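You operate a simulated robot arm through the tools that you are given. There is no shell and no other tool. Be economical: measure what you need, move in short steps, check, and stop when the job is done.

You are at the controls of a simulated robot arm. One attempt, no reset.

TASK
Set the rail carriage to the white mark and stand the yellow bracket on it.
Fine: loosen the rail lock knob first, turn it tight again before the bracket goes on. Set down upright: what you pick out.

It is judged by the outcome, as a careful person would: the job done as asked, and still so three seconds after it is handed in. It fails if anything else is knocked over, pushed out of place, dropped, spilled or broken.

THE ROBOT
A 7-joint arm with a two-finger parallel gripper, fixed in place. Base frame: the origin is at the foot of the arm, x ahead of it, y to its left, z up. Lengths are in mm, angles in degrees, forces in N, time in s.
With the tool pointing down near the work surface it reaches from about 220 to 680 mm from the base axis. Its first joint turns from -66.0 to 66.0 degrees. Payload 2.4 kg.
The tool frame sits at the grasp point between the pads (the TCP): z along the fingers, y along the line on which they close. The tips reach 30 mm beyond it. The gripper opens to 94 mm. The fingers are 28 mm wide and 10 mm thick; the gripper's body (50 by 96 mm) begins 55 mm behind the TCP.
Orientation is told as [roll, pitch, yaw] about the base's x, y, z axes, in that order, counted from this pose: with the fingers straight down and closing along the base's y, the tool's x points along the base's -x, its y along +y and its z along -z.

THE INTERFACE
- The arm moves only by the tool servo_tool. Its argument "rows" is a list of rows, each a list of 7 numbers: the finger opening in mm, from 0 to 94, then the shift along the base's x, y, z in units of 50 mm (1.0 is 50 mm), then the turn, a rotation vector about the base's x, y, z in units of 5 degrees (1.0 is 5 degrees). In form: [[gripper, tx, ty, tz, ax, ay, az], ...]. A call has 1 to 8 rows; each row shifts and turns the commanded pose from where the row before left it. A call with a number of a shift or a turn outside -1 to 1 is refused whole. Rows are played at 5 a second. More than 50 mm and 8.6 degrees between two rows, or a gripper value outside its range, and nothing of the call is played. A pose out of reach is approached as far as the arm can. The call stops where the force on the tool passes 40 N (or 10 N more than at its start, if that is more) or the arm is blocked; 0.2 s more then pass. Each finger travels about 153 mm/s and halts on what it meets, pressing with about 38 N; the grip force reading is that of the motor and also rises with nothing between the fingers. The clock runs only during rows and for 0.2 s after the last one: add rows that do not move to give the fingers time. It gives the time, the measured TCP pose, the force on the tool (base axes), the opening and the grip force at its end, in the units of the frame above (readings bear some noise), with the torque about the TCP (base axes, N m) and any sound that the robot's microphone picked up, and new pictures: "show" is both (left out), scene, wrist or none.
- Cameras (640 x 400 px; columns grow to the right, rows downward): "scene" is fixed at [35.3, 470.8, 1443.5]; the picture's right is [-0.79, -0.62, 0.00], its down [-0.36, 0.46, -0.81] and it looks along [0.50, -0.64, -0.58] (base axes); focal length 356 px, centre (320, 200). "wrist" rides on the gripper at [76, 14, -102] in the tool frame; the picture's right is [-0.18, 0.98, 0.00], its down [-0.75, -0.14, -0.64] and it looks along [-0.63, -0.12, 0.77] (tool axes); focal length 243 px, centre (320, 200). There is no depth. A picture from a camera that has moved, and an enlarged one, comes with that camera's place and axes in the base frame and with its lens.
- inspect(camera, box): a new picture of the part [left, top, right, bottom] of that camera's present view, enlarged. No time passes.
- close_job(): hands the job in; it is judged then, once.

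Work in short steps. Places have to be worked out from the pictures, the camera data and where the tool is seen: move nearer, look again, correct. Check each grasp and each placing, and mend what went wrong. You have 120 turns and 200 pictures in all, those below and enlarged ones among them. Open the gripper and draw the arm clear of the work before you hand the job in, unless the task says otherwise; then end with one line.

The tools are called by a JSON object that holds its "name" and its "arguments". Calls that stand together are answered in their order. servo_tool: Moves the arm, as the interface text tells. Its arguments: {"type":"object","properties":{"rows":{"type":"array"},"show":{"type":"string","enum":["both","scene","wrist","none"]}},"required":["rows"]} The other tools are called the same way: inspect (camera, box) takes an enlarged picture of a part of a camera's view; close_job () hands the job in.

At the start:

```text
t: 0.0
tcp_pos: [325.1, -42.6, 1141.1]
tool_rot: [0.0, 0.0, -0.1]
ft_force: [-0.1, -0.1, 0.7]
ft_torque: [0.0, -0.01, -0.03]
opening: 93.8
gripper_force: 0.1
```

scene: 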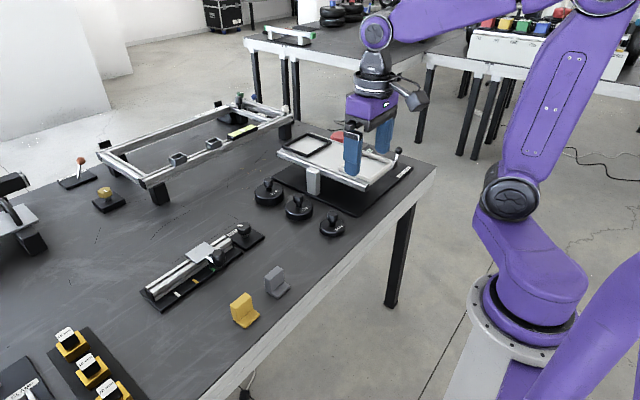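
wrist: 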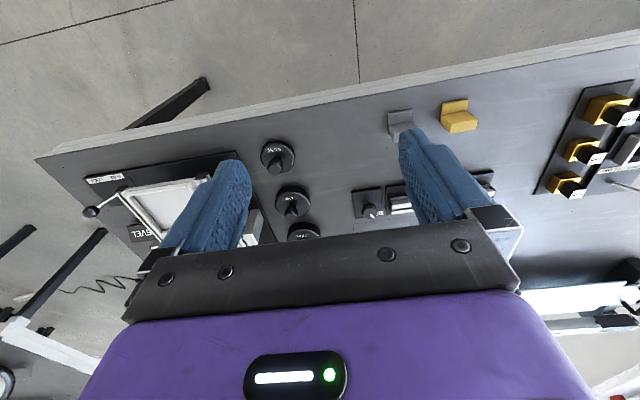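

I'll look closer at the rail, bracket and marks from the scene camera first.

{"name": "inspect", "arguments": {"camera": "scene", "box": [130, 210, 300, 330]}}

{"name": "inspect", "arguments": {"camera": "wrist", "box": [340, 80, 540, 230]}}

```text
3.33 times, centred on (215, 270) of scene
camera zoom: at [35.3, 470.8, 1443.5], right [-0.79, -0.62, 0.0], down [-0.36, 0.46, -0.81], along [0.5, -0.64, -0.58], focal length 1186 px, centre (670, -33)
```

zoom: 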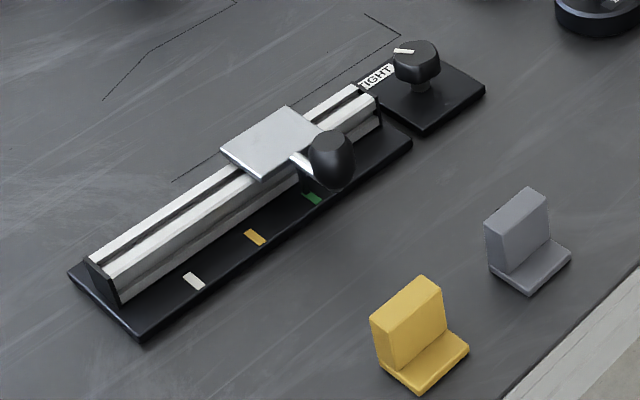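

```text
2.67 times, centred on (440, 155) of wrist
camera zoom: at [248.2, -29.5, 1244.2], right [0.18, 0.98, 0.0], down [0.75, -0.14, 0.64], along [0.63, -0.12, -0.77], focal length 647 px, centre (0, 320)
```

zoom: 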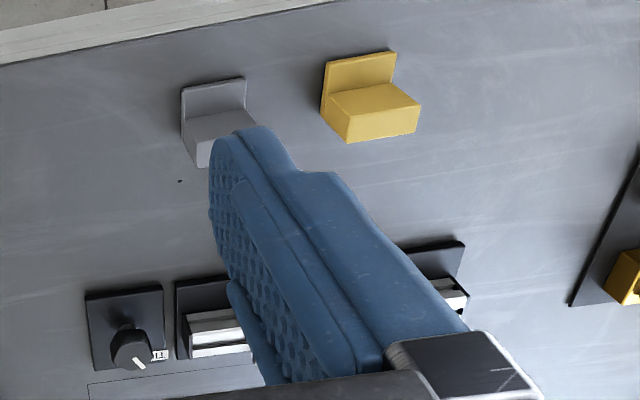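

Triangulating: the yellow bracket is near (460,185) with the table at about z 780, and the rail runs along y at x≈655, with the lock knob near (660,11). I'll move in for a closer look at the knob and rail.

{"name": "servo_tool", "arguments": {"rows": [[94, 0.6, 0.36, -0.5, 0, 0, 0], [94, 0.6, 0.36, -0.5, 0, 0, 0], [94, 0.6, 0.36, -0.5, 0, 0, 0], [94, 0.6, 0.36, -0.5, 0, 0, 0], [94, 0.6, 0.36, -0.5, 0, 0, 0], [94, 0.6, 0.36, -0.5, 0, 0, 0], [94, 0, 0, 0, 0, 0, 0]]}}

```text
t: 1.6
tcp_pos: [504.5, 64.5, 992.9]
tool_rot: [0.1, 0.0, -0.1]
ft_force: [-0.4, 0.2, -0.7]
ft_torque: [0.0, 0.0, 0.02]
opening: 94.0
gripper_force: 0.0
camera wrist: at [428.5, 78.3, 1094.2], right [0.18, 0.98, 0.0], down [0.75, -0.14, 0.64], along [0.63, -0.12, -0.77], focal length 243 px, centre (320, 200)
```

scene: 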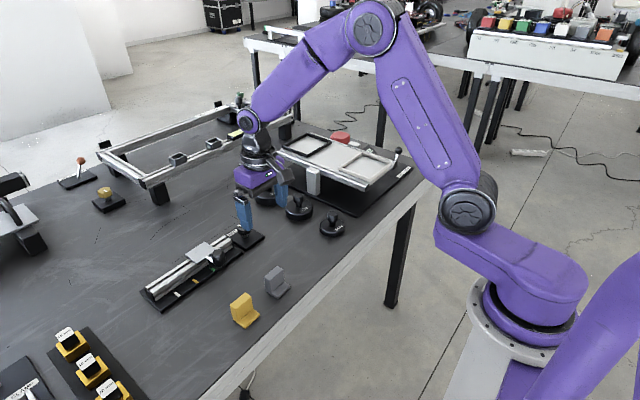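
wrist: 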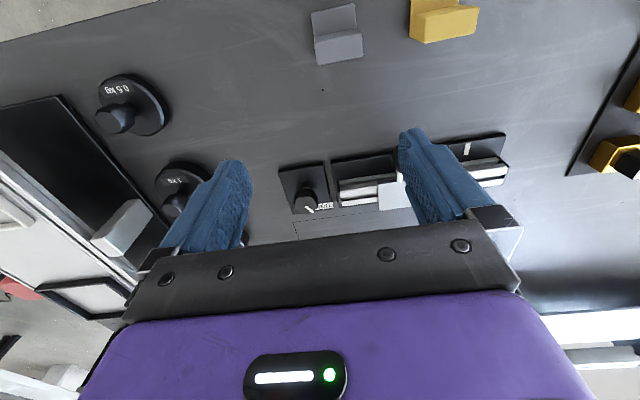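

The rail is in view between the fingers; I'll enlarge it to locate knob, marks and carriage.

{"name": "inspect", "arguments": {"camera": "wrist", "box": [260, 120, 520, 240]}}

```text
2.46 times, centred on (390, 180) of wrist
camera zoom: at [428.5, 78.3, 1094.2], right [0.18, 0.98, 0.0], down [0.75, -0.14, 0.64], along [0.63, -0.12, -0.77], focal length 597 px, centre (148, 249)
```

zoom: 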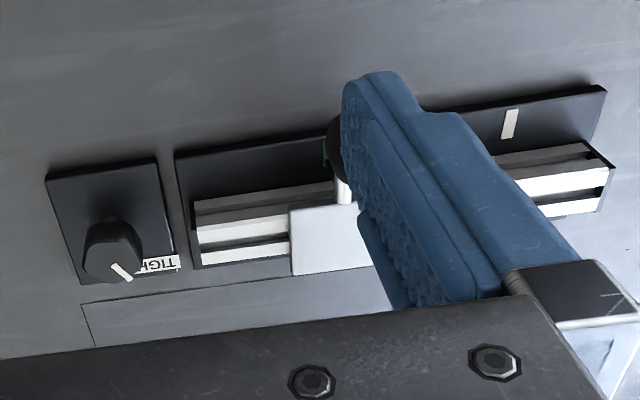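

Estimates: base plate is aligned with y (x 612–703, y 58–297). The carriage centre is about (661,149) at the green mark, and the white mark is at y≈249. Now I'll go closer over the knob to see its shape and labels.

{"name": "servo_tool", "arguments": {"rows": [[94, 0.6, -0.35, -0.4, 0, 0, 0], [94, 0.6, -0.35, -0.4, 0, 0, 0], [94, 0.5, -0.35, -0.4, 0, 0, 0], [94, 0, 0, 0, 0, 0, 0]], "show": "wrist"}}

{"name": "inspect", "arguments": {"camera": "wrist", "box": [220, 80, 420, 230]}}

{"name": "inspect", "arguments": {"camera": "scene", "box": [200, 200, 290, 260]}}

```text
t: 2.6
tcp_pos: [589.4, 12.6, 931.6]
tool_rot: [0.0, 0.0, 0.0]
ft_force: [0.6, -0.3, 0.1]
ft_torque: [0.03, 0.01, 0.01]
opening: 93.8
gripper_force: 0.0
camera wrist: at [513.8, 25.8, 1034.3], right [0.18, 0.98, 0.0], down [0.75, -0.14, 0.64], along [0.63, -0.12, -0.77], focal length 243 px, centre (320, 200)
```

wrist: 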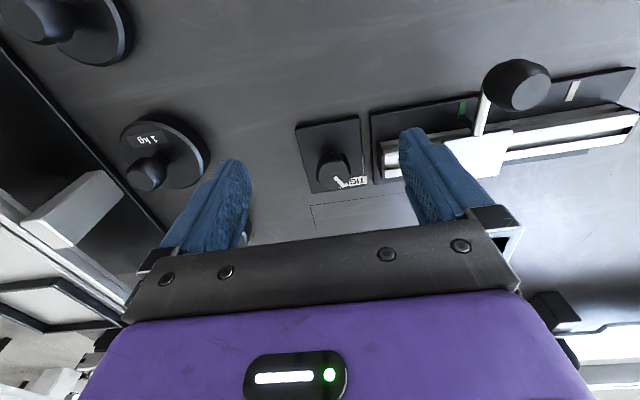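

```text
2.67 times, centred on (320, 155) of wrist
camera zoom: at [513.8, 25.8, 1034.3], right [0.18, 0.98, 0.0], down [0.75, -0.14, 0.64], along [0.63, -0.12, -0.77], focal length 647 px, centre (320, 320)
```

zoom: 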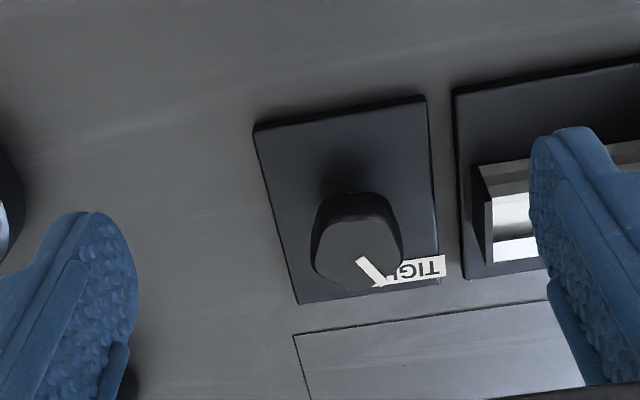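

```text
6.67 times, centred on (245, 230) of scene
camera zoom: at [35.4, 470.8, 1443.5], right [-0.79, -0.62, 0.0], down [-0.36, 0.46, -0.81], along [0.5, -0.64, -0.58], focal length 2372 px, centre (820, 0)
```

zoom: 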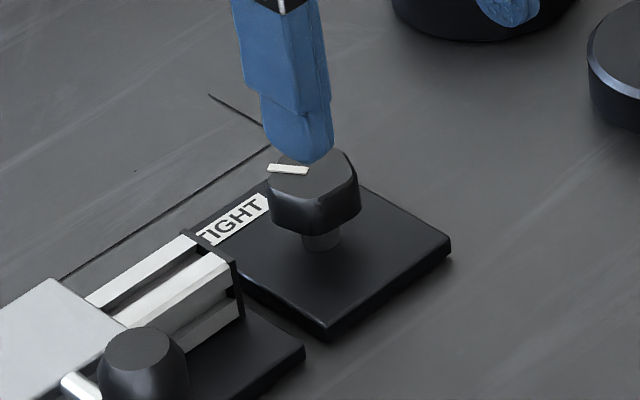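

Knob centre ≈ (660,13), top z≈824, about 37 mm across, pointer towards TIGHT (≈31° from +x). I'll go lower to see the knob's flats.

{"name": "servo_tool", "arguments": {"rows": [[94, 0, 0, -0.5, 0, 0, 0], [94, 0, 0, -0.5, 0, 0, 0], [94, 0, 0, 0, 0, 0, 0]], "show": "none"}}

{"name": "inspect", "arguments": {"camera": "wrist", "box": [240, 120, 400, 220]}}

{"name": "inspect", "arguments": {"camera": "scene", "box": [200, 200, 290, 260]}}

```text
t: 3.4
tcp_pos: [590.7, 12.0, 881.0]
tool_rot: [-0.1, 0.0, 0.1]
ft_force: [0.6, -0.2, -0.7]
ft_torque: [-0.02, 0.0, 0.0]
opening: 94.1
gripper_force: 0.0
```

```text
4.00 times, centred on (320, 170) of wrist
camera zoom: at [513.3, 25.3, 984.3], right [0.18, 0.98, 0.0], down [0.75, -0.14, 0.64], along [0.63, -0.12, -0.77], focal length 970 px, centre (320, 320)
```

zoom: 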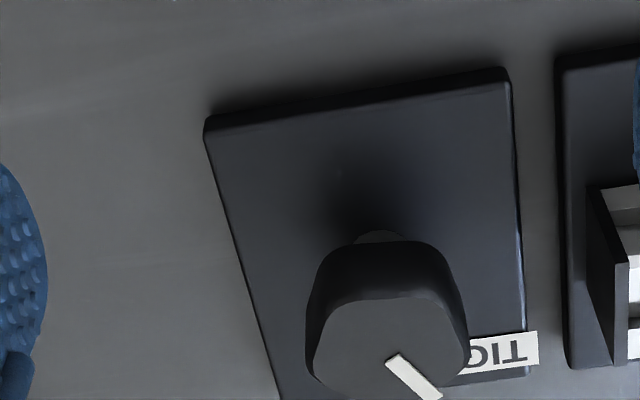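

```text
6.67 times, centred on (245, 230) of scene
camera zoom: at [35.3, 470.8, 1443.5], right [-0.79, -0.62, 0.0], down [-0.36, 0.46, -0.81], along [0.5, -0.64, -0.58], focal length 2372 px, centre (820, 0)
```

zoom: 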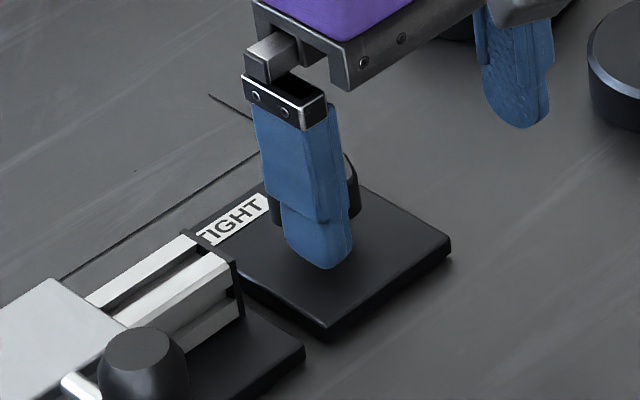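

I need the rest of the knob's top face.

{"name": "inspect", "arguments": {"camera": "wrist", "box": [290, 160, 390, 240]}}

```text
5.00 times, centred on (340, 200) of wrist
camera zoom: at [513.3, 25.3, 984.3], right [0.18, 0.98, 0.0], down [0.75, -0.14, 0.64], along [0.63, -0.12, -0.77], focal length 1213 px, centre (220, 200)
```

zoom: 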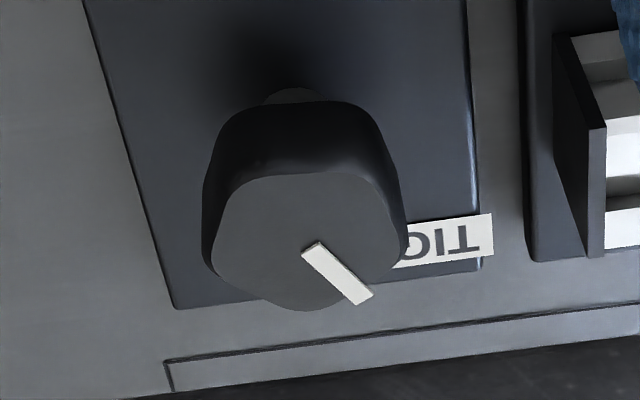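

Knob centre is about (658,13). I'll pre-rotate −40°, partially close the fingers to clear the rail end, and move over the knob.

{"name": "servo_tool", "arguments": {"rows": [[60, 0.17, 0.0, 0, 0, 0, -1], [60, 0.17, 0.0, 0, 0, 0, -1], [60, 0.17, 0.0, 0, 0, 0, -1], [60, 0.17, 0.0, 0, 0, 0, -1], [60, 0.17, 0.0, 0, 0, 0, -1], [60, 0.17, 0.0, 0, 0, 0, -1], [60, 0.17, 0.02, 0, 0, 0, -1], [60, 0.17, 0, 0, 0, 0, -1]]}}

```text
t: 5.2
tcp_pos: [658.9, 13.3, 881.6]
tool_rot: [0.0, 0.0, -40.1]
ft_force: [0.0, -0.5, -0.1]
ft_torque: [-0.03, -0.04, 0.03]
opening: 59.8
gripper_force: 0.1
camera wrist: at [608.4, 73.0, 984.5], right [0.77, 0.63, 0.0], down [0.49, -0.59, 0.64], along [0.41, -0.5, -0.77], focal length 243 px, centre (320, 200)
```

scene: 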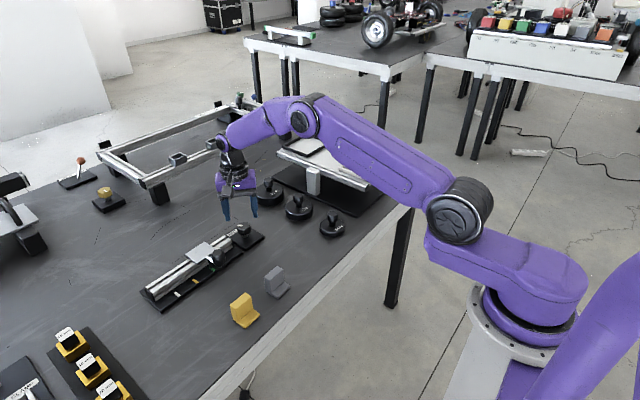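
wrist: 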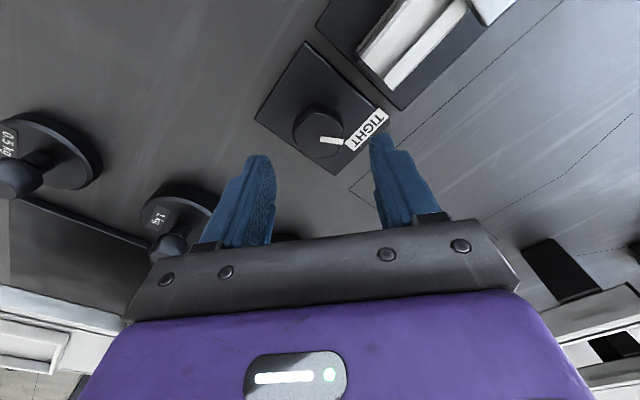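

Alignment over the knob is good. Descend to z≈827.

{"name": "servo_tool", "arguments": {"rows": [[60, -0.01, 0, -0.4, 0, 0, 0], [60, 0, 0, -0.4, 0, 0, 0], [60, 0, 0, -0.27, 0, 0, 0], [60, 0, 0, 0, 0, 0, 0]]}}

```text
t: 6.2
tcp_pos: [657.7, 13.6, 826.5]
tool_rot: [0.0, 0.0, -40.0]
ft_force: [1.0, -0.1, -0.4]
ft_torque: [0.01, 0.0, 0.0]
opening: 59.9
gripper_force: 0.1
camera wrist: at [607.5, 72.7, 930.1], right [0.77, 0.63, 0.0], down [0.49, -0.59, 0.64], along [0.41, -0.5, -0.77], focal length 243 px, centre (320, 200)
```

scene: 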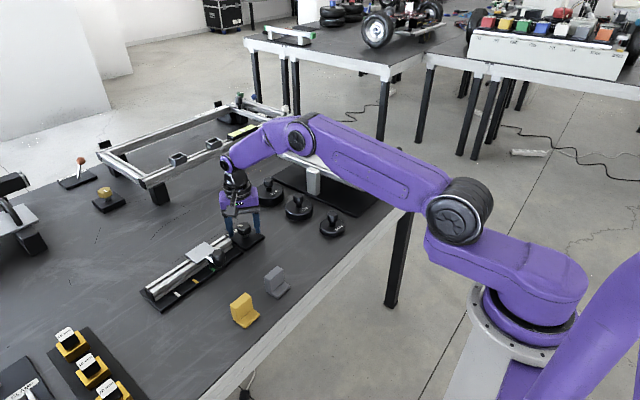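
wrist: 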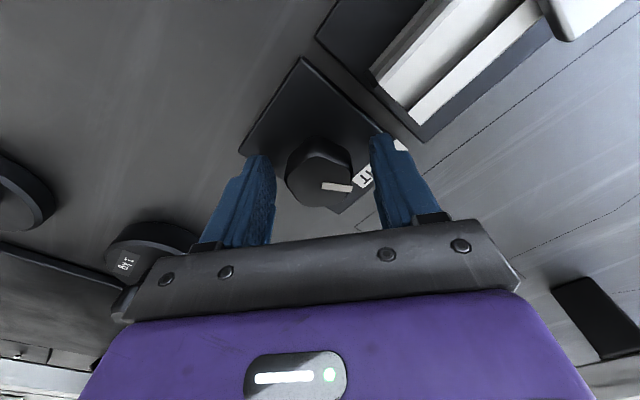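

The knob sits between the fingers. Close on it gently and read the force.

{"name": "servo_tool", "arguments": {"rows": [[42, 0, 0, 0, 0, 0, 0], [34, 0, 0, 0, 0, 0, 0], [20, 0, 0, 0, 0, 0, 0], [20, 0, 0, 0, 0, 0, 0]], "show": "wrist"}}

```text
t: 7.2
tcp_pos: [656.4, 14.6, 826.2]
tool_rot: [0.1, -0.1, -40.0]
ft_force: [0.9, -0.3, -1.2]
ft_torque: [0.07, -0.12, 0.01]
opening: 37.7
gripper_force: 44.6
camera wrist: at [607.4, 72.7, 930.3], right [0.77, 0.63, 0.0], down [0.49, -0.59, 0.64], along [0.41, -0.5, -0.77], focal length 243 px, centre (320, 200)
```

wrist: 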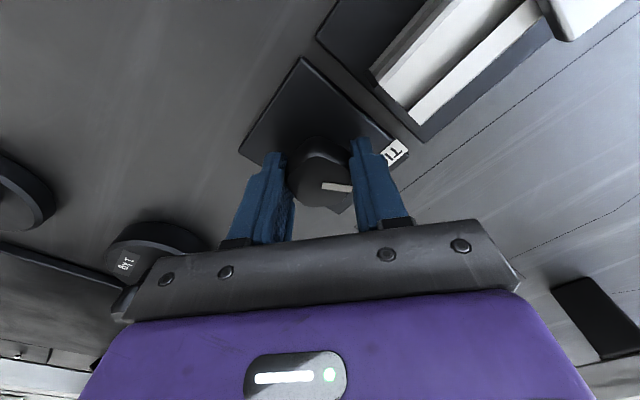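

Gripped at 37.7 mm with little side force. Turn counter‑clockwise (seen from above) a little and watch the torque.

{"name": "servo_tool", "arguments": {"rows": [[20, 0, 0, 0, 0, 0, 1], [20, 0, 0, 0, 0, 0, 1], [20, 0, 0, 0, 0, 0, 1], [20, 0, 0, 0, 0, 0, 0]], "show": "wrist"}}

```text
t: 8.2
tcp_pos: [657.0, 13.6, 827.2]
tool_rot: [0.0, 0.0, -24.9]
ft_force: [4.2, 4.2, -9.7]
ft_torque: [-0.41, -0.46, 0.01]
opening: 37.4
gripper_force: 45.3
camera wrist: at [593.8, 58.1, 930.3], right [0.58, 0.81, 0.0], down [0.62, -0.45, 0.64], along [0.52, -0.37, -0.77], focal length 243 px, centre (320, 200)
```

wrist: 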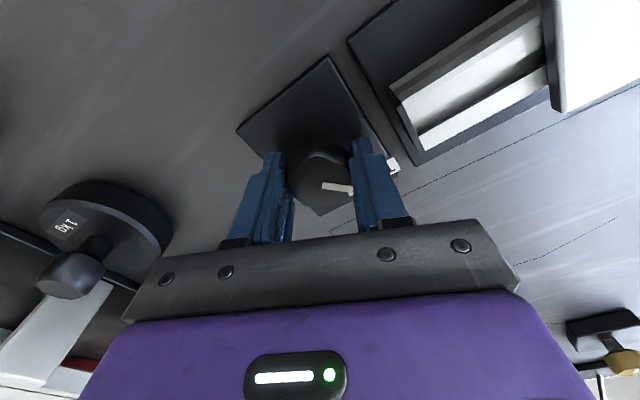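

The knob follows with no notable turning torque. Continue turning.

{"name": "servo_tool", "arguments": {"rows": [[20, 0, 0, 0, 0, 0, 1], [20, 0, 0, 0, 0, 0, 1], [20, 0, 0, 0, 0, 0, 1], [20, 0, 0, 0, 0, 0, 1], [20, 0, 0, 0, 0, 0, 1], [20, 0, 0, 0, 0, 0, 1], [20, 0, 0, 0, 0, 0, 0]], "show": "wrist"}}

```text
t: 9.8
tcp_pos: [657.0, 14.5, 827.6]
tool_rot: [-0.1, 0.0, 5.1]
ft_force: [10.8, 10.4, -17.8]
ft_torque: [-0.18, 0.21, -0.02]
opening: 37.7
gripper_force: 45.0
camera wrist: at [579.9, 21.2, 930.3], right [0.1, 1.0, 0.0], down [0.76, -0.07, 0.64], along [0.64, -0.06, -0.77], focal length 243 px, centre (320, 200)
```

wrist: 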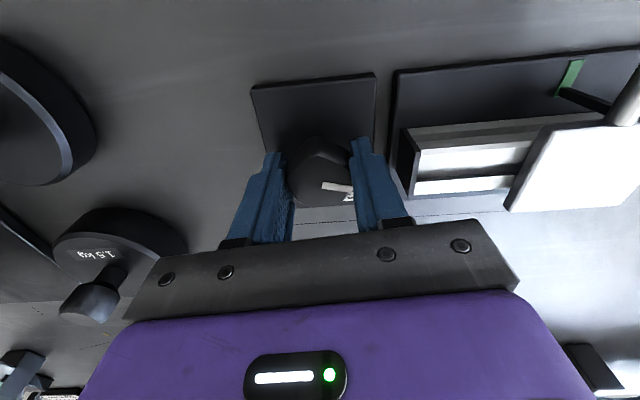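

Side forces build up, so my turning axis is slightly off the knob's. I'll nudge by about a millimetre towards where it pushes and read again.

{"name": "servo_tool", "arguments": {"rows": [[20, 0.02, 0.02, -0.03, 0, 0, 0], [20, 0, 0, 0, 0, 0, 0]], "show": "none"}}

{"name": "inspect", "arguments": {"camera": "scene", "box": [200, 200, 290, 260]}}

```text
t: 10.4
tcp_pos: [657.8, 15.2, 827.7]
tool_rot: [0.0, 0.3, 5.0]
ft_force: [-9.5, 7.9, 9.2]
ft_torque: [-0.06, 0.69, 0.01]
opening: 37.4
gripper_force: 44.3
```

```text
6.67 times, centred on (245, 230) of scene
camera zoom: at [34.9, 471.0, 1443.4], right [-0.79, -0.62, 0.0], down [-0.36, 0.46, -0.81], along [0.5, -0.64, -0.58], focal length 2372 px, centre (820, 0)
```

zoom: 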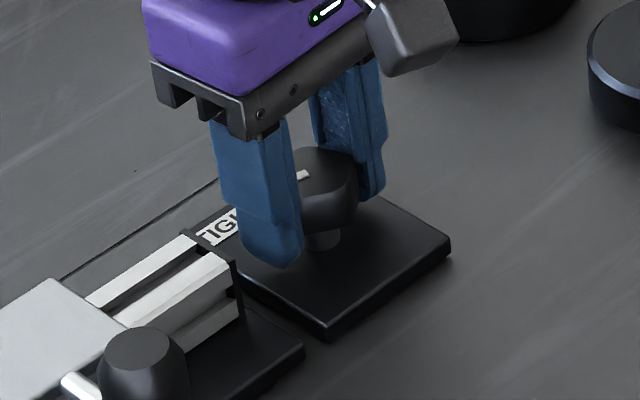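

Stiff response: back off half in x and z, a bit more in y, and keep turning.

{"name": "servo_tool", "arguments": {"rows": [[20, -0.01, 0.01, 0.01, 0, 0, 0.5], [20, 0, 0, 0, 0, 0, 1], [20, 0, 0, 0, 0, 0, 1], [20, 0, 0, 0, 0, 0, 1], [20, 0, 0, 0, 0, 0, 0]], "show": "wrist"}}

```text
t: 11.6
tcp_pos: [657.2, 15.3, 827.5]
tool_rot: [0.0, 0.0, 22.6]
ft_force: [-14.7, 5.5, 16.5]
ft_torque: [0.38, -0.03, 0.01]
opening: 37.3
gripper_force: 45.3
camera wrist: at [581.1, -1.7, 930.3], right [-0.21, 0.98, 0.0], down [0.75, 0.16, 0.64], along [0.63, 0.13, -0.77], focal length 243 px, centre (320, 200)
```

wrist: 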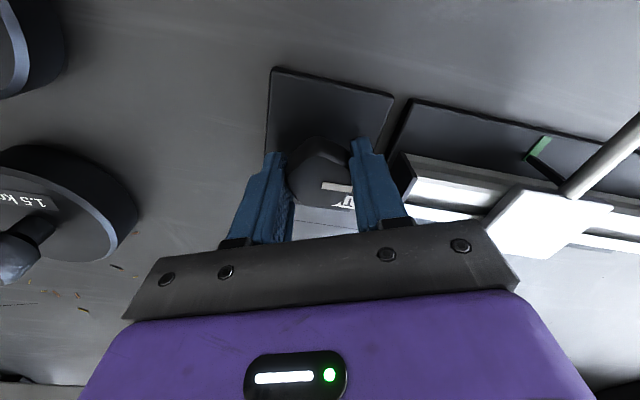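

About 62° turned. Relieve the side force and turn on.

{"name": "servo_tool", "arguments": {"rows": [[20, -0.015, 0.005, 0.01, 0, 0, 0.5], [20, 0, 0, 0, 0, 0, 1], [20, 0, 0, 0, 0, 0, 1], [20, 0, 0, 0, 0, 0, 1], [20, 0, 0, 0, 0, 0, 1], [20, 0, 0, 0, 0, 0, 1], [20, 0, 0, 0, 0, 0, 0]], "show": "wrist"}}

```text
t: 13.2
tcp_pos: [657.9, 15.5, 827.5]
tool_rot: [0.0, 0.0, 50.1]
ft_force: [-3.0, 6.4, 0.2]
ft_torque: [0.79, -0.7, 0.0]
opening: 37.3
gripper_force: 44.6
camera wrist: at [596.7, -34.4, 930.2], right [-0.64, 0.77, 0.0], down [0.59, 0.49, 0.64], along [0.5, 0.41, -0.77], focal length 243 px, centre (320, 200)
```

wrist: 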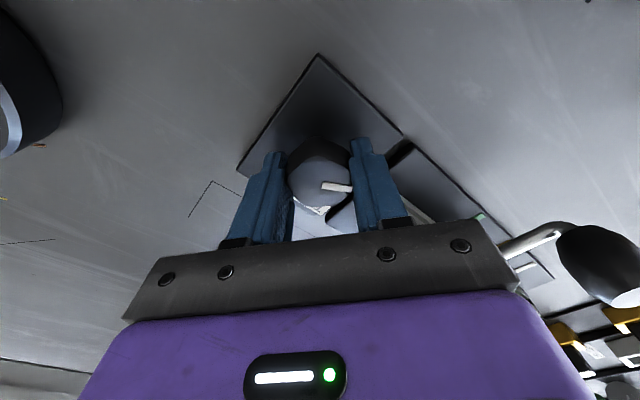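

90° turned counter‑clockwise without meeting a stop. Release the knob, rise, and look.

{"name": "servo_tool", "arguments": {"rows": [[45, 0, 0, 0, 0, 0, 0], [56, 0, 0, 0, 0, 0, 0], [56, 0, 0, 0.8, 0, 0, 0], [56, 0, 0, 1, 0, 0, 0], [56, 0, 0, 0, 0, 0, 0]], "show": "wrist"}}

```text
t: 14.4
tcp_pos: [655.2, 13.7, 916.3]
tool_rot: [0.0, 0.0, 50.1]
ft_force: [0.7, 0.1, 0.7]
ft_torque: [0.02, 0.03, -0.03]
opening: 55.9
gripper_force: 0.1
camera wrist: at [595.5, -35.5, 1019.5], right [-0.63, 0.77, 0.0], down [0.59, 0.49, 0.64], along [0.5, 0.41, -0.77], focal length 243 px, centre (320, 200)
```

wrist: 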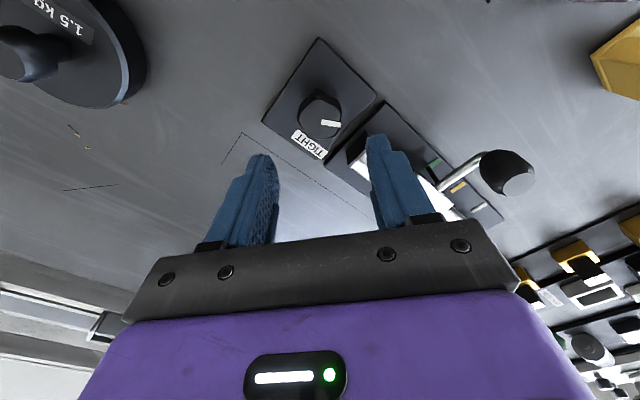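

The knob stays turned by 90°. The carriage handle is near (588,146), top z≈866. Rotate back to yaw 0 and approach for a view of it.

{"name": "servo_tool", "arguments": {"rows": [[80, -0.34, 0.33, 0.1, 0, 0, -1], [80, -0.34, 0.33, 0.1, 0, 0, -1], [80, -0.34, 0.33, 0, 0, 0, -1], [80, -0.34, 0.33, 0, 0, 0, -1], [80, -0.34, 0.33, 0, 0, 0, -1], [80, -0.34, 0.33, 0, 0, 0, -1], [80, -0.34, 0.33, 0, 0, 0, -1], [80, -0.34, 0.33, 0, 0, 0, -1]], "show": "none"}}

{"name": "servo_tool", "arguments": {"rows": [[80, 0, 0, 0, 0, 0, -1], [80, 0, 0, 0, 0, 0, -1], [80, 0, 0, 0, 0, 0, 0]], "show": "wrist"}}

{"name": "inspect", "arguments": {"camera": "wrist", "box": [220, 50, 420, 200]}}

{"name": "inspect", "arguments": {"camera": "scene", "box": [130, 200, 280, 320]}}

```text
t: 16.2
tcp_pos: [520.3, 147.1, 927.7]
tool_rot: [0.0, 0.0, 9.9]
ft_force: [0.2, -0.4, -0.2]
ft_torque: [0.02, 0.0, 0.02]
opening: 79.9
gripper_force: 0.1
```

```text
t: 17.0
tcp_pos: [521.2, 147.1, 927.1]
tool_rot: [0.0, 0.0, 0.0]
ft_force: [0.7, 0.4, 0.4]
ft_torque: [0.01, 0.05, 0.01]
opening: 79.9
gripper_force: 0.0
camera wrist: at [444.3, 160.8, 1030.2], right [0.19, 0.98, 0.0], down [0.75, -0.14, 0.64], along [0.63, -0.12, -0.77], focal length 243 px, centre (320, 200)
```

wrist: 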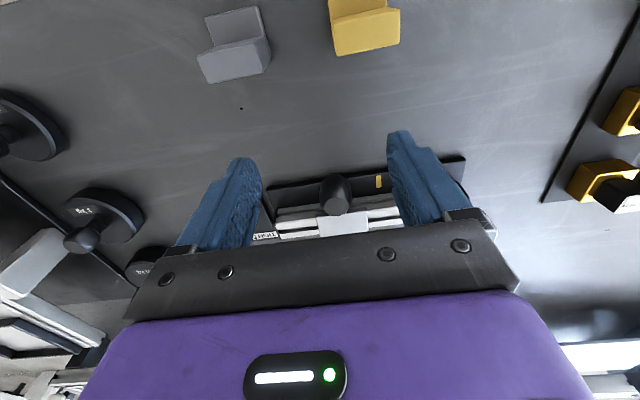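

```text
2.67 times, centred on (320, 125) of wrist
camera zoom: at [444.3, 160.8, 1030.2], right [0.19, 0.98, 0.0], down [0.75, -0.14, 0.64], along [0.63, -0.12, -0.77], focal length 647 px, centre (320, 400)
```

zoom: 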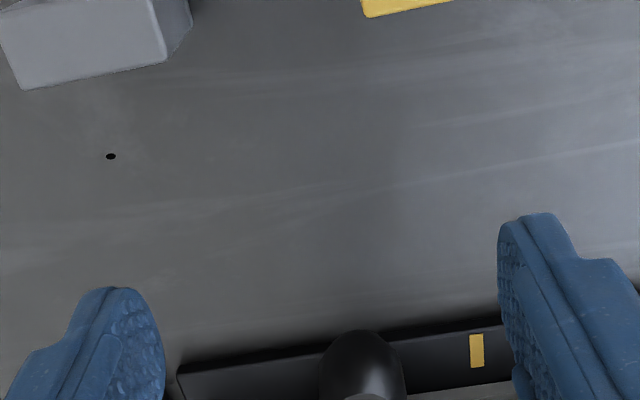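

```text
3.33 times, centred on (205, 260) of scene
camera zoom: at [35.3, 470.8, 1443.5], right [-0.79, -0.62, 0.0], down [-0.36, 0.46, -0.81], along [0.5, -0.64, -0.58], focal length 1186 px, centre (703, 0)
```

zoom: 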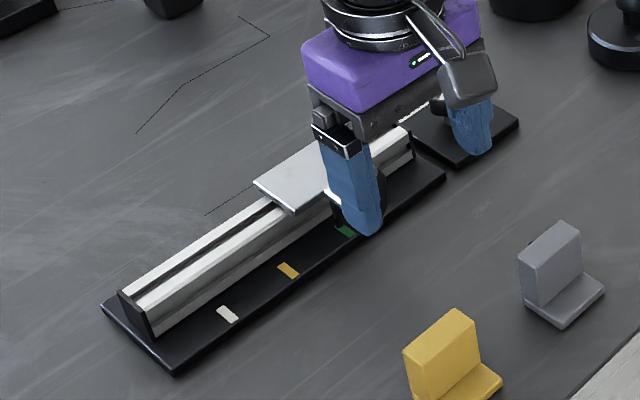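

{"name": "inspect", "arguments": {"camera": "wrist", "box": [240, 150, 420, 250]}}

```text
3.56 times, centred on (330, 200) of wrist
camera zoom: at [444.3, 160.8, 1030.2], right [0.19, 0.98, 0.0], down [0.75, -0.14, 0.64], along [0.63, -0.12, -0.77], focal length 863 px, centre (284, 200)
```

zoom: 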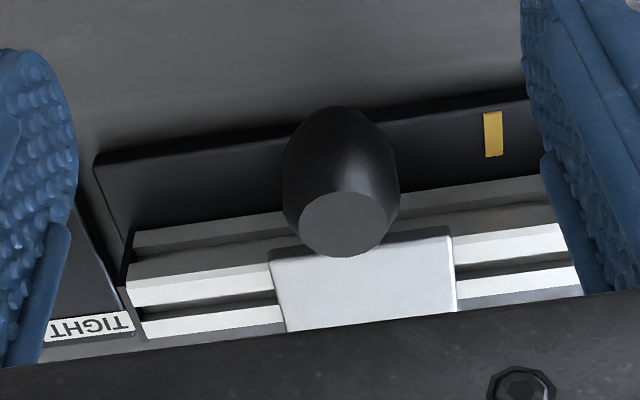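

Handle centre ≈ (589,148), top z≈866. Go over and down to z≈852, straddling it.

{"name": "servo_tool", "arguments": {"rows": [[80, 0.7, 0.01, 0, 0, 0, 0], [80, 0.66, 0.01, 0, 0, 0, 0], [80, 0, 0, -0.75, 0, 0, 0], [80, 0, 0, -0.75, 0, 0, 0], [80, 0, 0, 0, 0, 0, 0]]}}

```text
t: 18.2
tcp_pos: [588.6, 148.6, 852.9]
tool_rot: [0.0, 0.0, -0.1]
ft_force: [0.4, 0.4, -0.2]
ft_torque: [0.0, -0.01, 0.01]
opening: 80.0
gripper_force: 0.0
camera wrist: at [511.7, 162.4, 955.8], right [0.18, 0.98, 0.0], down [0.75, -0.14, 0.64], along [0.63, -0.12, -0.77], focal length 243 px, centre (320, 200)
```

scene: 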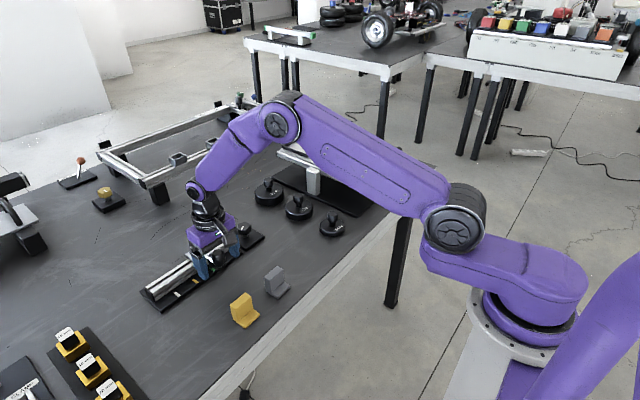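
wrist: 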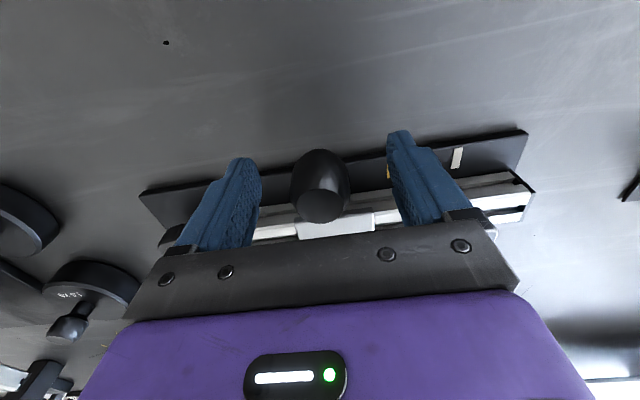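

Handle is centred between the fingers. Close on it.

{"name": "servo_tool", "arguments": {"rows": [[50, 0, 0, 0, 0, 0, 0], [36, 0, 0, 0, 0, 0, 0], [25, 0, 0, 0, 0, 0, 0], [25, 0, 0, 0, 0, 0, 0]], "show": "none"}}

```text
t: 19.2
tcp_pos: [588.4, 150.3, 852.2]
tool_rot: [0.0, 0.2, -0.1]
ft_force: [-2.9, 0.7, -0.6]
ft_torque: [0.08, -0.12, 0.05]
opening: 30.1
gripper_force: 45.3
```

Gripped at 30 mm with y≈149–150. Test with a small push in +y and watch the force.

{"name": "servo_tool", "arguments": {"rows": [[25, 0, 0.1, 0, 0, 0, 0], [25, 0, 0.2, 0, 0, 0, 0], [25, 0, 0.2, 0, 0, 0, 0], [25, 0, 0, 0, 0, 0, 0]], "show": "wrist"}}

```text
t: 20.2
tcp_pos: [588.1, 174.7, 852.4]
tool_rot: [-0.1, 0.2, 0.0]
ft_force: [-9.3, -1.3, 9.7]
ft_torque: [0.17, 1.12, 0.04]
opening: 30.0
gripper_force: 45.3
camera wrist: at [511.2, 187.6, 956.1], right [0.18, 0.98, 0.0], down [0.75, -0.14, 0.64], along [0.63, -0.12, -0.77], focal length 243 px, centre (320, 200)
```

wrist: 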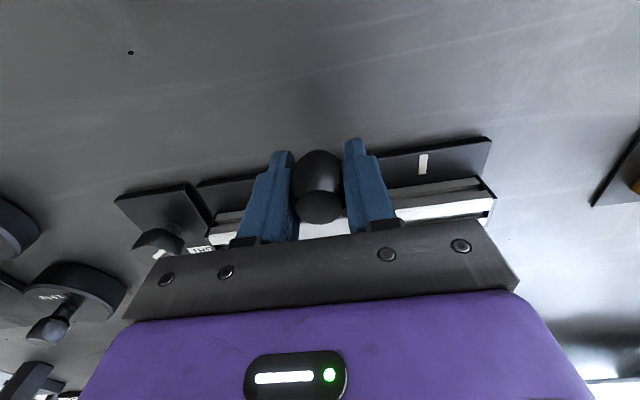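

The carriage slides freely, so the knob is loose. Continue toward y≈247, then look.

{"name": "servo_tool", "arguments": {"rows": [[25, -0.008, 0.25, 0.008, 0, 0, 0], [25, 0, 0.35, 0, 0, 0, 0], [25, 0, 0.35, 0, 0, 0, 0], [25, 0, 0.3, 0, 0, 0, 0], [25, 0, 0.2, 0, 0, 0, 0], [25, 0, 0, 0, 0, 0, 0]]}}

{"name": "inspect", "arguments": {"camera": "scene", "box": [130, 220, 250, 320]}}

{"name": "inspect", "arguments": {"camera": "wrist", "box": [240, 120, 420, 240]}}

```text
t: 21.6
tcp_pos: [587.7, 247.7, 852.5]
tool_rot: [0.0, 0.0, 0.0]
ft_force: [-16.0, 1.8, 20.3]
ft_torque: [-0.28, 0.47, -0.19]
opening: 29.9
gripper_force: 45.4
camera wrist: at [511.0, 260.6, 956.0], right [0.18, 0.98, 0.0], down [0.75, -0.14, 0.64], along [0.63, -0.12, -0.77], focal length 243 px, centre (320, 200)
```

scene: 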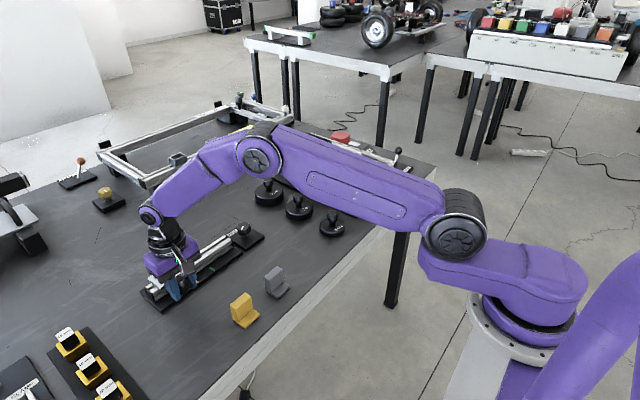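
wrist: 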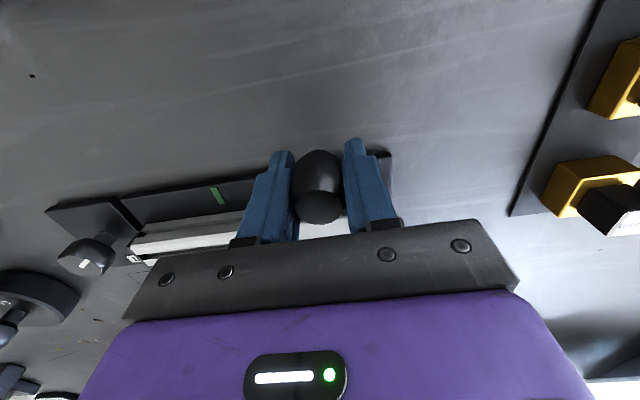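

```text
4.00 times, centred on (190, 270) of scene
camera zoom: at [34.6, 470.7, 1443.6], right [-0.79, -0.62, 0.0], down [-0.36, 0.46, -0.81], along [0.5, -0.64, -0.58], focal length 1423 px, centre (840, -80)
```

zoom: 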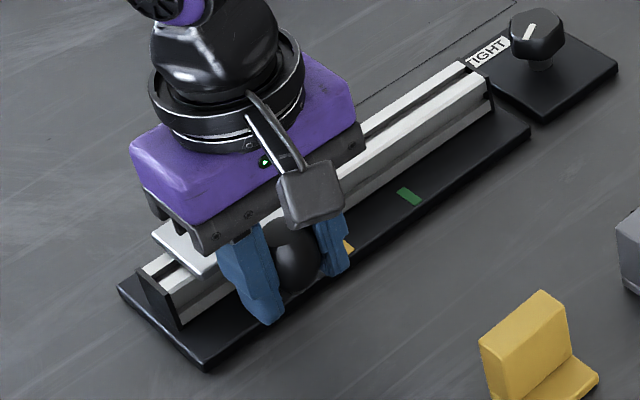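

```text
3.33 times, centred on (330, 180) of wrist
camera zoom: at [511.0, 260.6, 956.0], right [0.18, 0.98, 0.0], down [0.75, -0.14, 0.64], along [0.63, -0.12, -0.77], focal length 809 px, centre (287, 267)
```

zoom: 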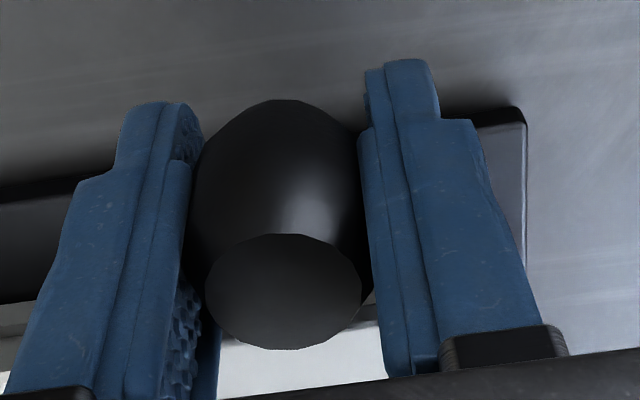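

At y≈248. Release and back off to see how the carriage sits against the white mark.

{"name": "servo_tool", "arguments": {"rows": [[36, 0, 0, 0, 0, 0, 0], [60, 0, 0, 0, 0, 0, 0], [80, 0, 0, 0, 0, 0, 0], [80, 0, 0, 1, 0, 0, 0], [80, -0.6, 0, 0.7, 0, 0, 0], [80, -0.6, 0, 0, 0, 0, 0], [80, -0.6, 0, 0, 0, 0, 0], [80, 0, 0, 0, 0, 0, 0]], "show": "wrist"}}

{"name": "inspect", "arguments": {"camera": "scene", "box": [130, 220, 250, 320]}}

{"name": "inspect", "arguments": {"camera": "wrist", "box": [240, 120, 420, 240]}}

```text
t: 23.4
tcp_pos: [499.1, 245.6, 935.9]
tool_rot: [0.1, 0.0, 0.0]
ft_force: [-0.2, 0.1, -0.3]
ft_torque: [-0.02, 0.03, -0.01]
opening: 80.1
gripper_force: 0.1
camera wrist: at [421.9, 258.9, 1040.2], right [0.18, 0.98, 0.0], down [0.75, -0.14, 0.64], along [0.63, -0.12, -0.77], focal length 243 px, centre (320, 200)
```

wrist: 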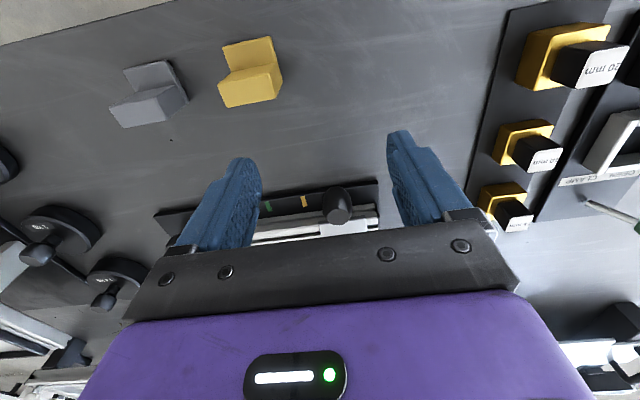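

```text
4.00 times, centred on (190, 270) of scene
camera zoom: at [35.3, 470.8, 1443.5], right [-0.79, -0.62, 0.0], down [-0.36, 0.46, -0.81], along [0.5, -0.64, -0.58], focal length 1423 px, centre (840, -80)
```

zoom: 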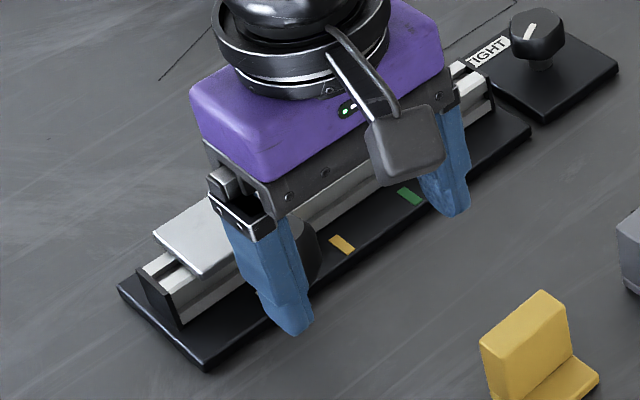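

```text
3.33 times, centred on (330, 180) of wrist
camera zoom: at [421.9, 258.9, 1040.2], right [0.18, 0.98, 0.0], down [0.75, -0.14, 0.64], along [0.63, -0.12, -0.77], focal length 809 px, centre (287, 267)
```

zoom: 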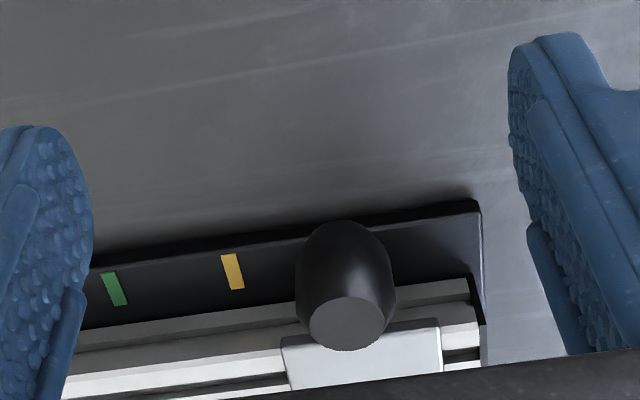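

The mark is hidden behind the handle. I'll shift to y≈150 with fingers closed so that the camera sees mark and carriage from the side.

{"name": "servo_tool", "arguments": {"rows": [[40, 0.5, -0.64, 0, 0, 0, 0], [10, 0.5, -0.64, 0, 0, 0, 0], [10, 0.5, -0.64, 0, 0, 0, 0], [10, 0, 0, 0, 0, 0, 0]], "show": "none"}}

{"name": "inspect", "arguments": {"camera": "wrist", "box": [340, 90, 500, 210]}}

{"name": "inspect", "arguments": {"camera": "scene", "box": [140, 230, 230, 310]}}

```text
t: 24.4
tcp_pos: [572.4, 148.1, 936.2]
tool_rot: [-0.1, -0.1, 0.0]
ft_force: [0.0, 0.3, 0.3]
ft_torque: [0.04, 0.01, 0.0]
opening: 10.0
gripper_force: 0.1
```

```text
3.33 times, centred on (420, 150) of wrist
camera zoom: at [496.9, 162.3, 1039.9], right [0.18, 0.98, 0.0], down [0.75, -0.14, 0.64], along [0.63, -0.12, -0.77], focal length 809 px, centre (-13, 367)
```

zoom: 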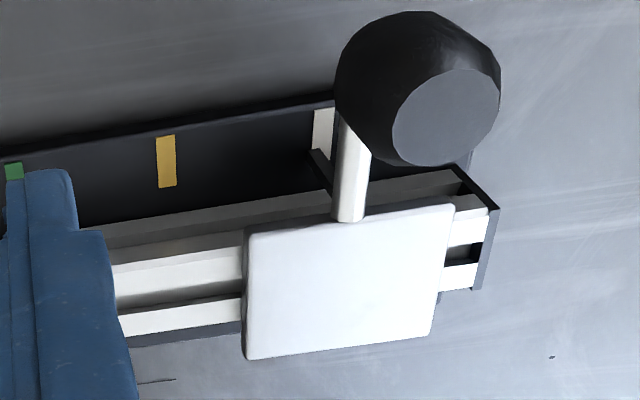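

```text
5.00 times, centred on (185, 270) of scene
camera zoom: at [35.4, 470.8, 1443.5], right [-0.79, -0.62, 0.0], down [-0.36, 0.46, -0.81], along [0.5, -0.64, -0.58], focal length 1779 px, centre (995, -150)
```

zoom: 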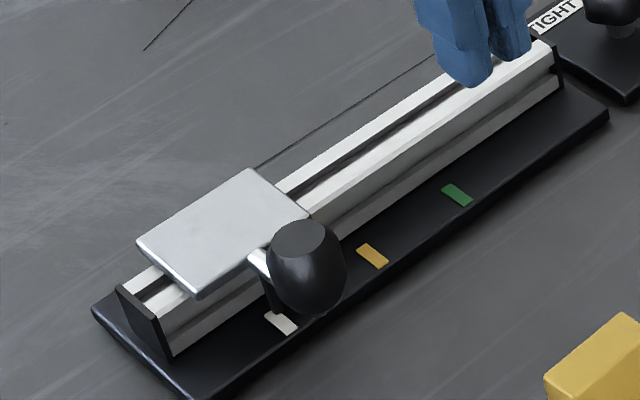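

There seems to be a small black index on the carriage near the mark. Enlarge both.

{"name": "inspect", "arguments": {"camera": "wrist", "box": [400, 110, 448, 146]}}

{"name": "inspect", "arguments": {"camera": "scene", "box": [180, 275, 212, 299]}}

```text
11.11 times, centred on (424, 128) of wrist
camera zoom: at [496.9, 162.3, 1039.9], right [0.18, 0.98, 0.0], down [0.75, -0.14, 0.64], along [0.63, -0.12, -0.77], focal length 2696 px, centre (-836, 1000)
```

zoom: 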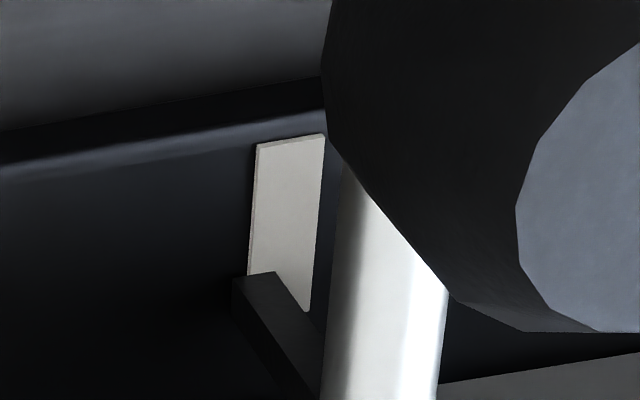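

```text
16.00 times, centred on (196, 287) of scene
camera zoom: at [35.4, 470.8, 1443.5], right [-0.79, -0.62, 0.0], down [-0.36, 0.46, -0.81], along [0.5, -0.64, -0.58], focal length 5692 px, centre (2304, -1192)
```

zoom: 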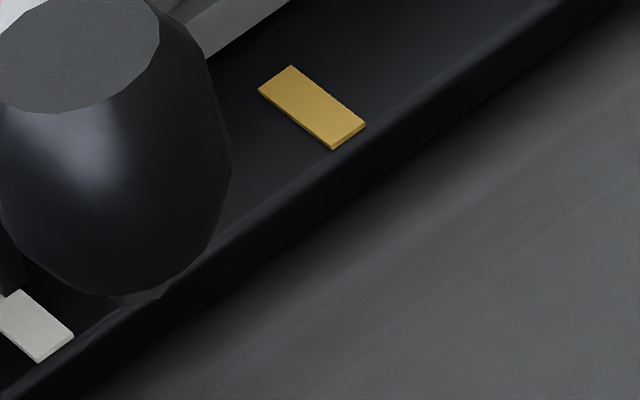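

{"name": "inspect", "arguments": {"camera": "scene", "box": [172, 275, 204, 299]}}

```text
16.00 times, centred on (188, 287) of scene
camera zoom: at [35.4, 470.8, 1443.5], right [-0.79, -0.62, 0.0], down [-0.36, 0.46, -0.81], along [0.5, -0.64, -0.58], focal length 5692 px, centre (2432, -1192)
```

zoom: 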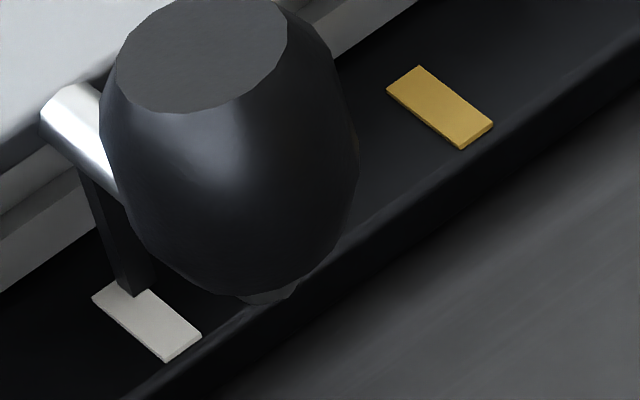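

The index bar's tip lies about 2.6 mm short (−y) of the white mark's centre line. I'll regrip the handle and shift by that much.

{"name": "servo_tool", "arguments": {"rows": [[80, 0.1, 0.66, 0, 0, 0, 0], [80, 0.1, 0.66, 0, 0, 0, 0], [80, 0.1, 0.63, 0, 0, 0, 0], [80, 0, 0, -0.85, 0, 0, 0], [80, 0, 0, -0.8, 0, 0, 0], [50, 0, 0, 0, 0, 0, 0], [25, 0, 0, 0, 0, 0, 0], [25, 0, 0, 0, 0, 0, 0]], "show": "wrist"}}

```text
t: 26.2
tcp_pos: [588.2, 247.5, 853.2]
tool_rot: [-0.2, 0.2, 0.0]
ft_force: [-10.5, -1.8, 2.7]
ft_torque: [0.03, 0.42, 0.07]
opening: 30.2
gripper_force: 45.3
camera wrist: at [511.7, 260.7, 956.8], right [0.18, 0.98, 0.0], down [0.76, -0.14, 0.64], along [0.63, -0.12, -0.77], focal length 243 px, centre (320, 200)
```

wrist: 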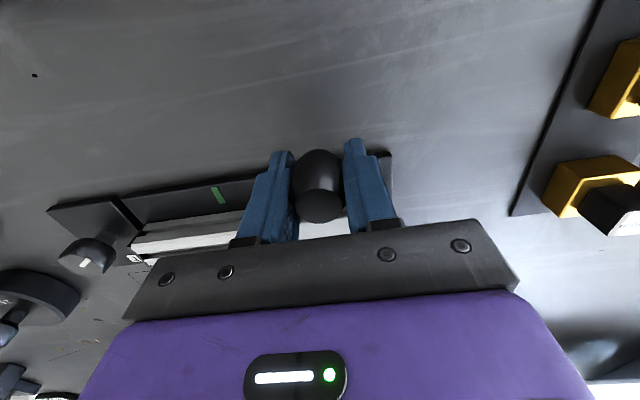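

Shift +2.5 mm in y, then check the index from the scene camera while still gripped.

{"name": "servo_tool", "arguments": {"rows": [[25, 0, 0.025, 0, 0, 0, 0], [25, 0, 0.025, 0, 0, 0, 0], [25, 0, 0, 0, 0, 0, 0], [25, 0, 0, 0, 0, 0, 0]], "show": "none"}}

{"name": "inspect", "arguments": {"camera": "scene", "box": [172, 275, 204, 299]}}

```text
t: 27.2
tcp_pos: [587.3, 249.5, 853.5]
tool_rot: [-0.1, 0.2, 0.0]
ft_force: [-11.7, -2.1, -11.7]
ft_torque: [0.15, 0.22, -0.03]
opening: 30.3
gripper_force: 45.0
```

```text
16.00 times, centred on (188, 287) of scene
camera zoom: at [35.3, 470.8, 1443.5], right [-0.79, -0.62, 0.0], down [-0.36, 0.46, -0.81], along [0.5, -0.64, -0.58], focal length 5692 px, centre (2432, -1192)
```

zoom: 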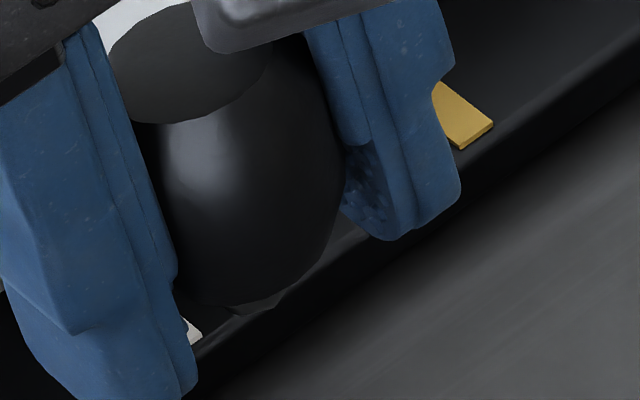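

Release and go to the side view again to check.

{"name": "servo_tool", "arguments": {"rows": [[32, 0, 0, 0, 0, 0, 0], [60, 0, 0, 0, 0, 0, 0], [80, 0, 0, 0, 0, 0, 0], [80, 0, 0, 0.85, 0, 0, 0], [60, 0, 0, 0.8, 0, 0, 0], [40, -0.1, -0.65, 0, 0, 0, 0], [10, -0.1, -0.65, 0, 0, 0, 0], [10, -0.1, -0.65, 0, 0, 0, 0]], "show": "none"}}

{"name": "inspect", "arguments": {"camera": "wrist", "box": [400, 110, 448, 146]}}

{"name": "inspect", "arguments": {"camera": "scene", "box": [172, 275, 204, 299]}}

```text
t: 29.0
tcp_pos: [574.2, 152.2, 937.1]
tool_rot: [0.0, 0.0, 0.0]
ft_force: [0.3, 0.1, -0.5]
ft_torque: [-0.01, 0.01, 0.01]
opening: 10.1
gripper_force: 0.1
```

```text
11.11 times, centred on (424, 128) of wrist
camera zoom: at [497.1, 164.9, 1040.9], right [0.18, 0.98, 0.0], down [0.75, -0.14, 0.64], along [0.63, -0.12, -0.77], focal length 2696 px, centre (-836, 1000)
```

zoom: 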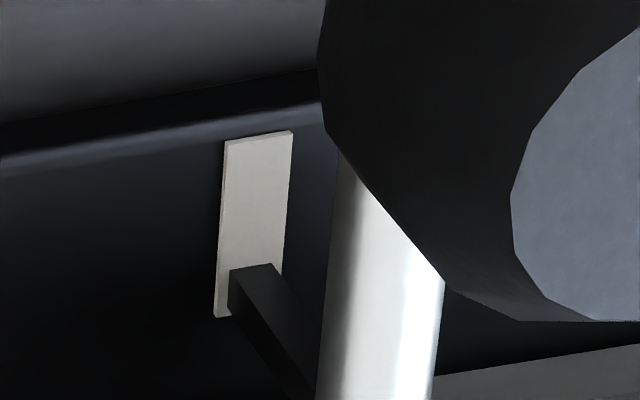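

```text
16.00 times, centred on (188, 287) of scene
camera zoom: at [35.3, 470.9, 1443.5], right [-0.79, -0.62, 0.0], down [-0.36, 0.46, -0.81], along [0.5, -0.64, -0.58], focal length 5692 px, centre (2432, -1192)
```

zoom: 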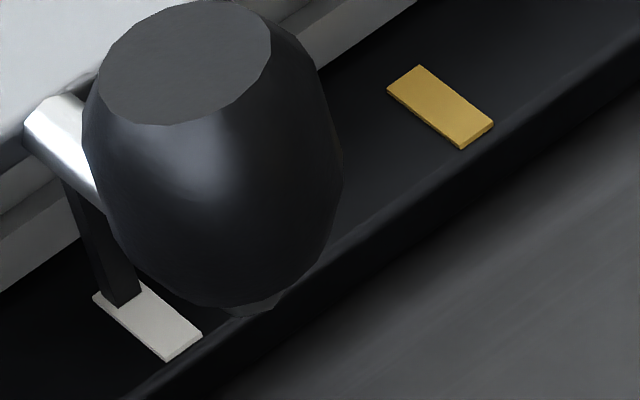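

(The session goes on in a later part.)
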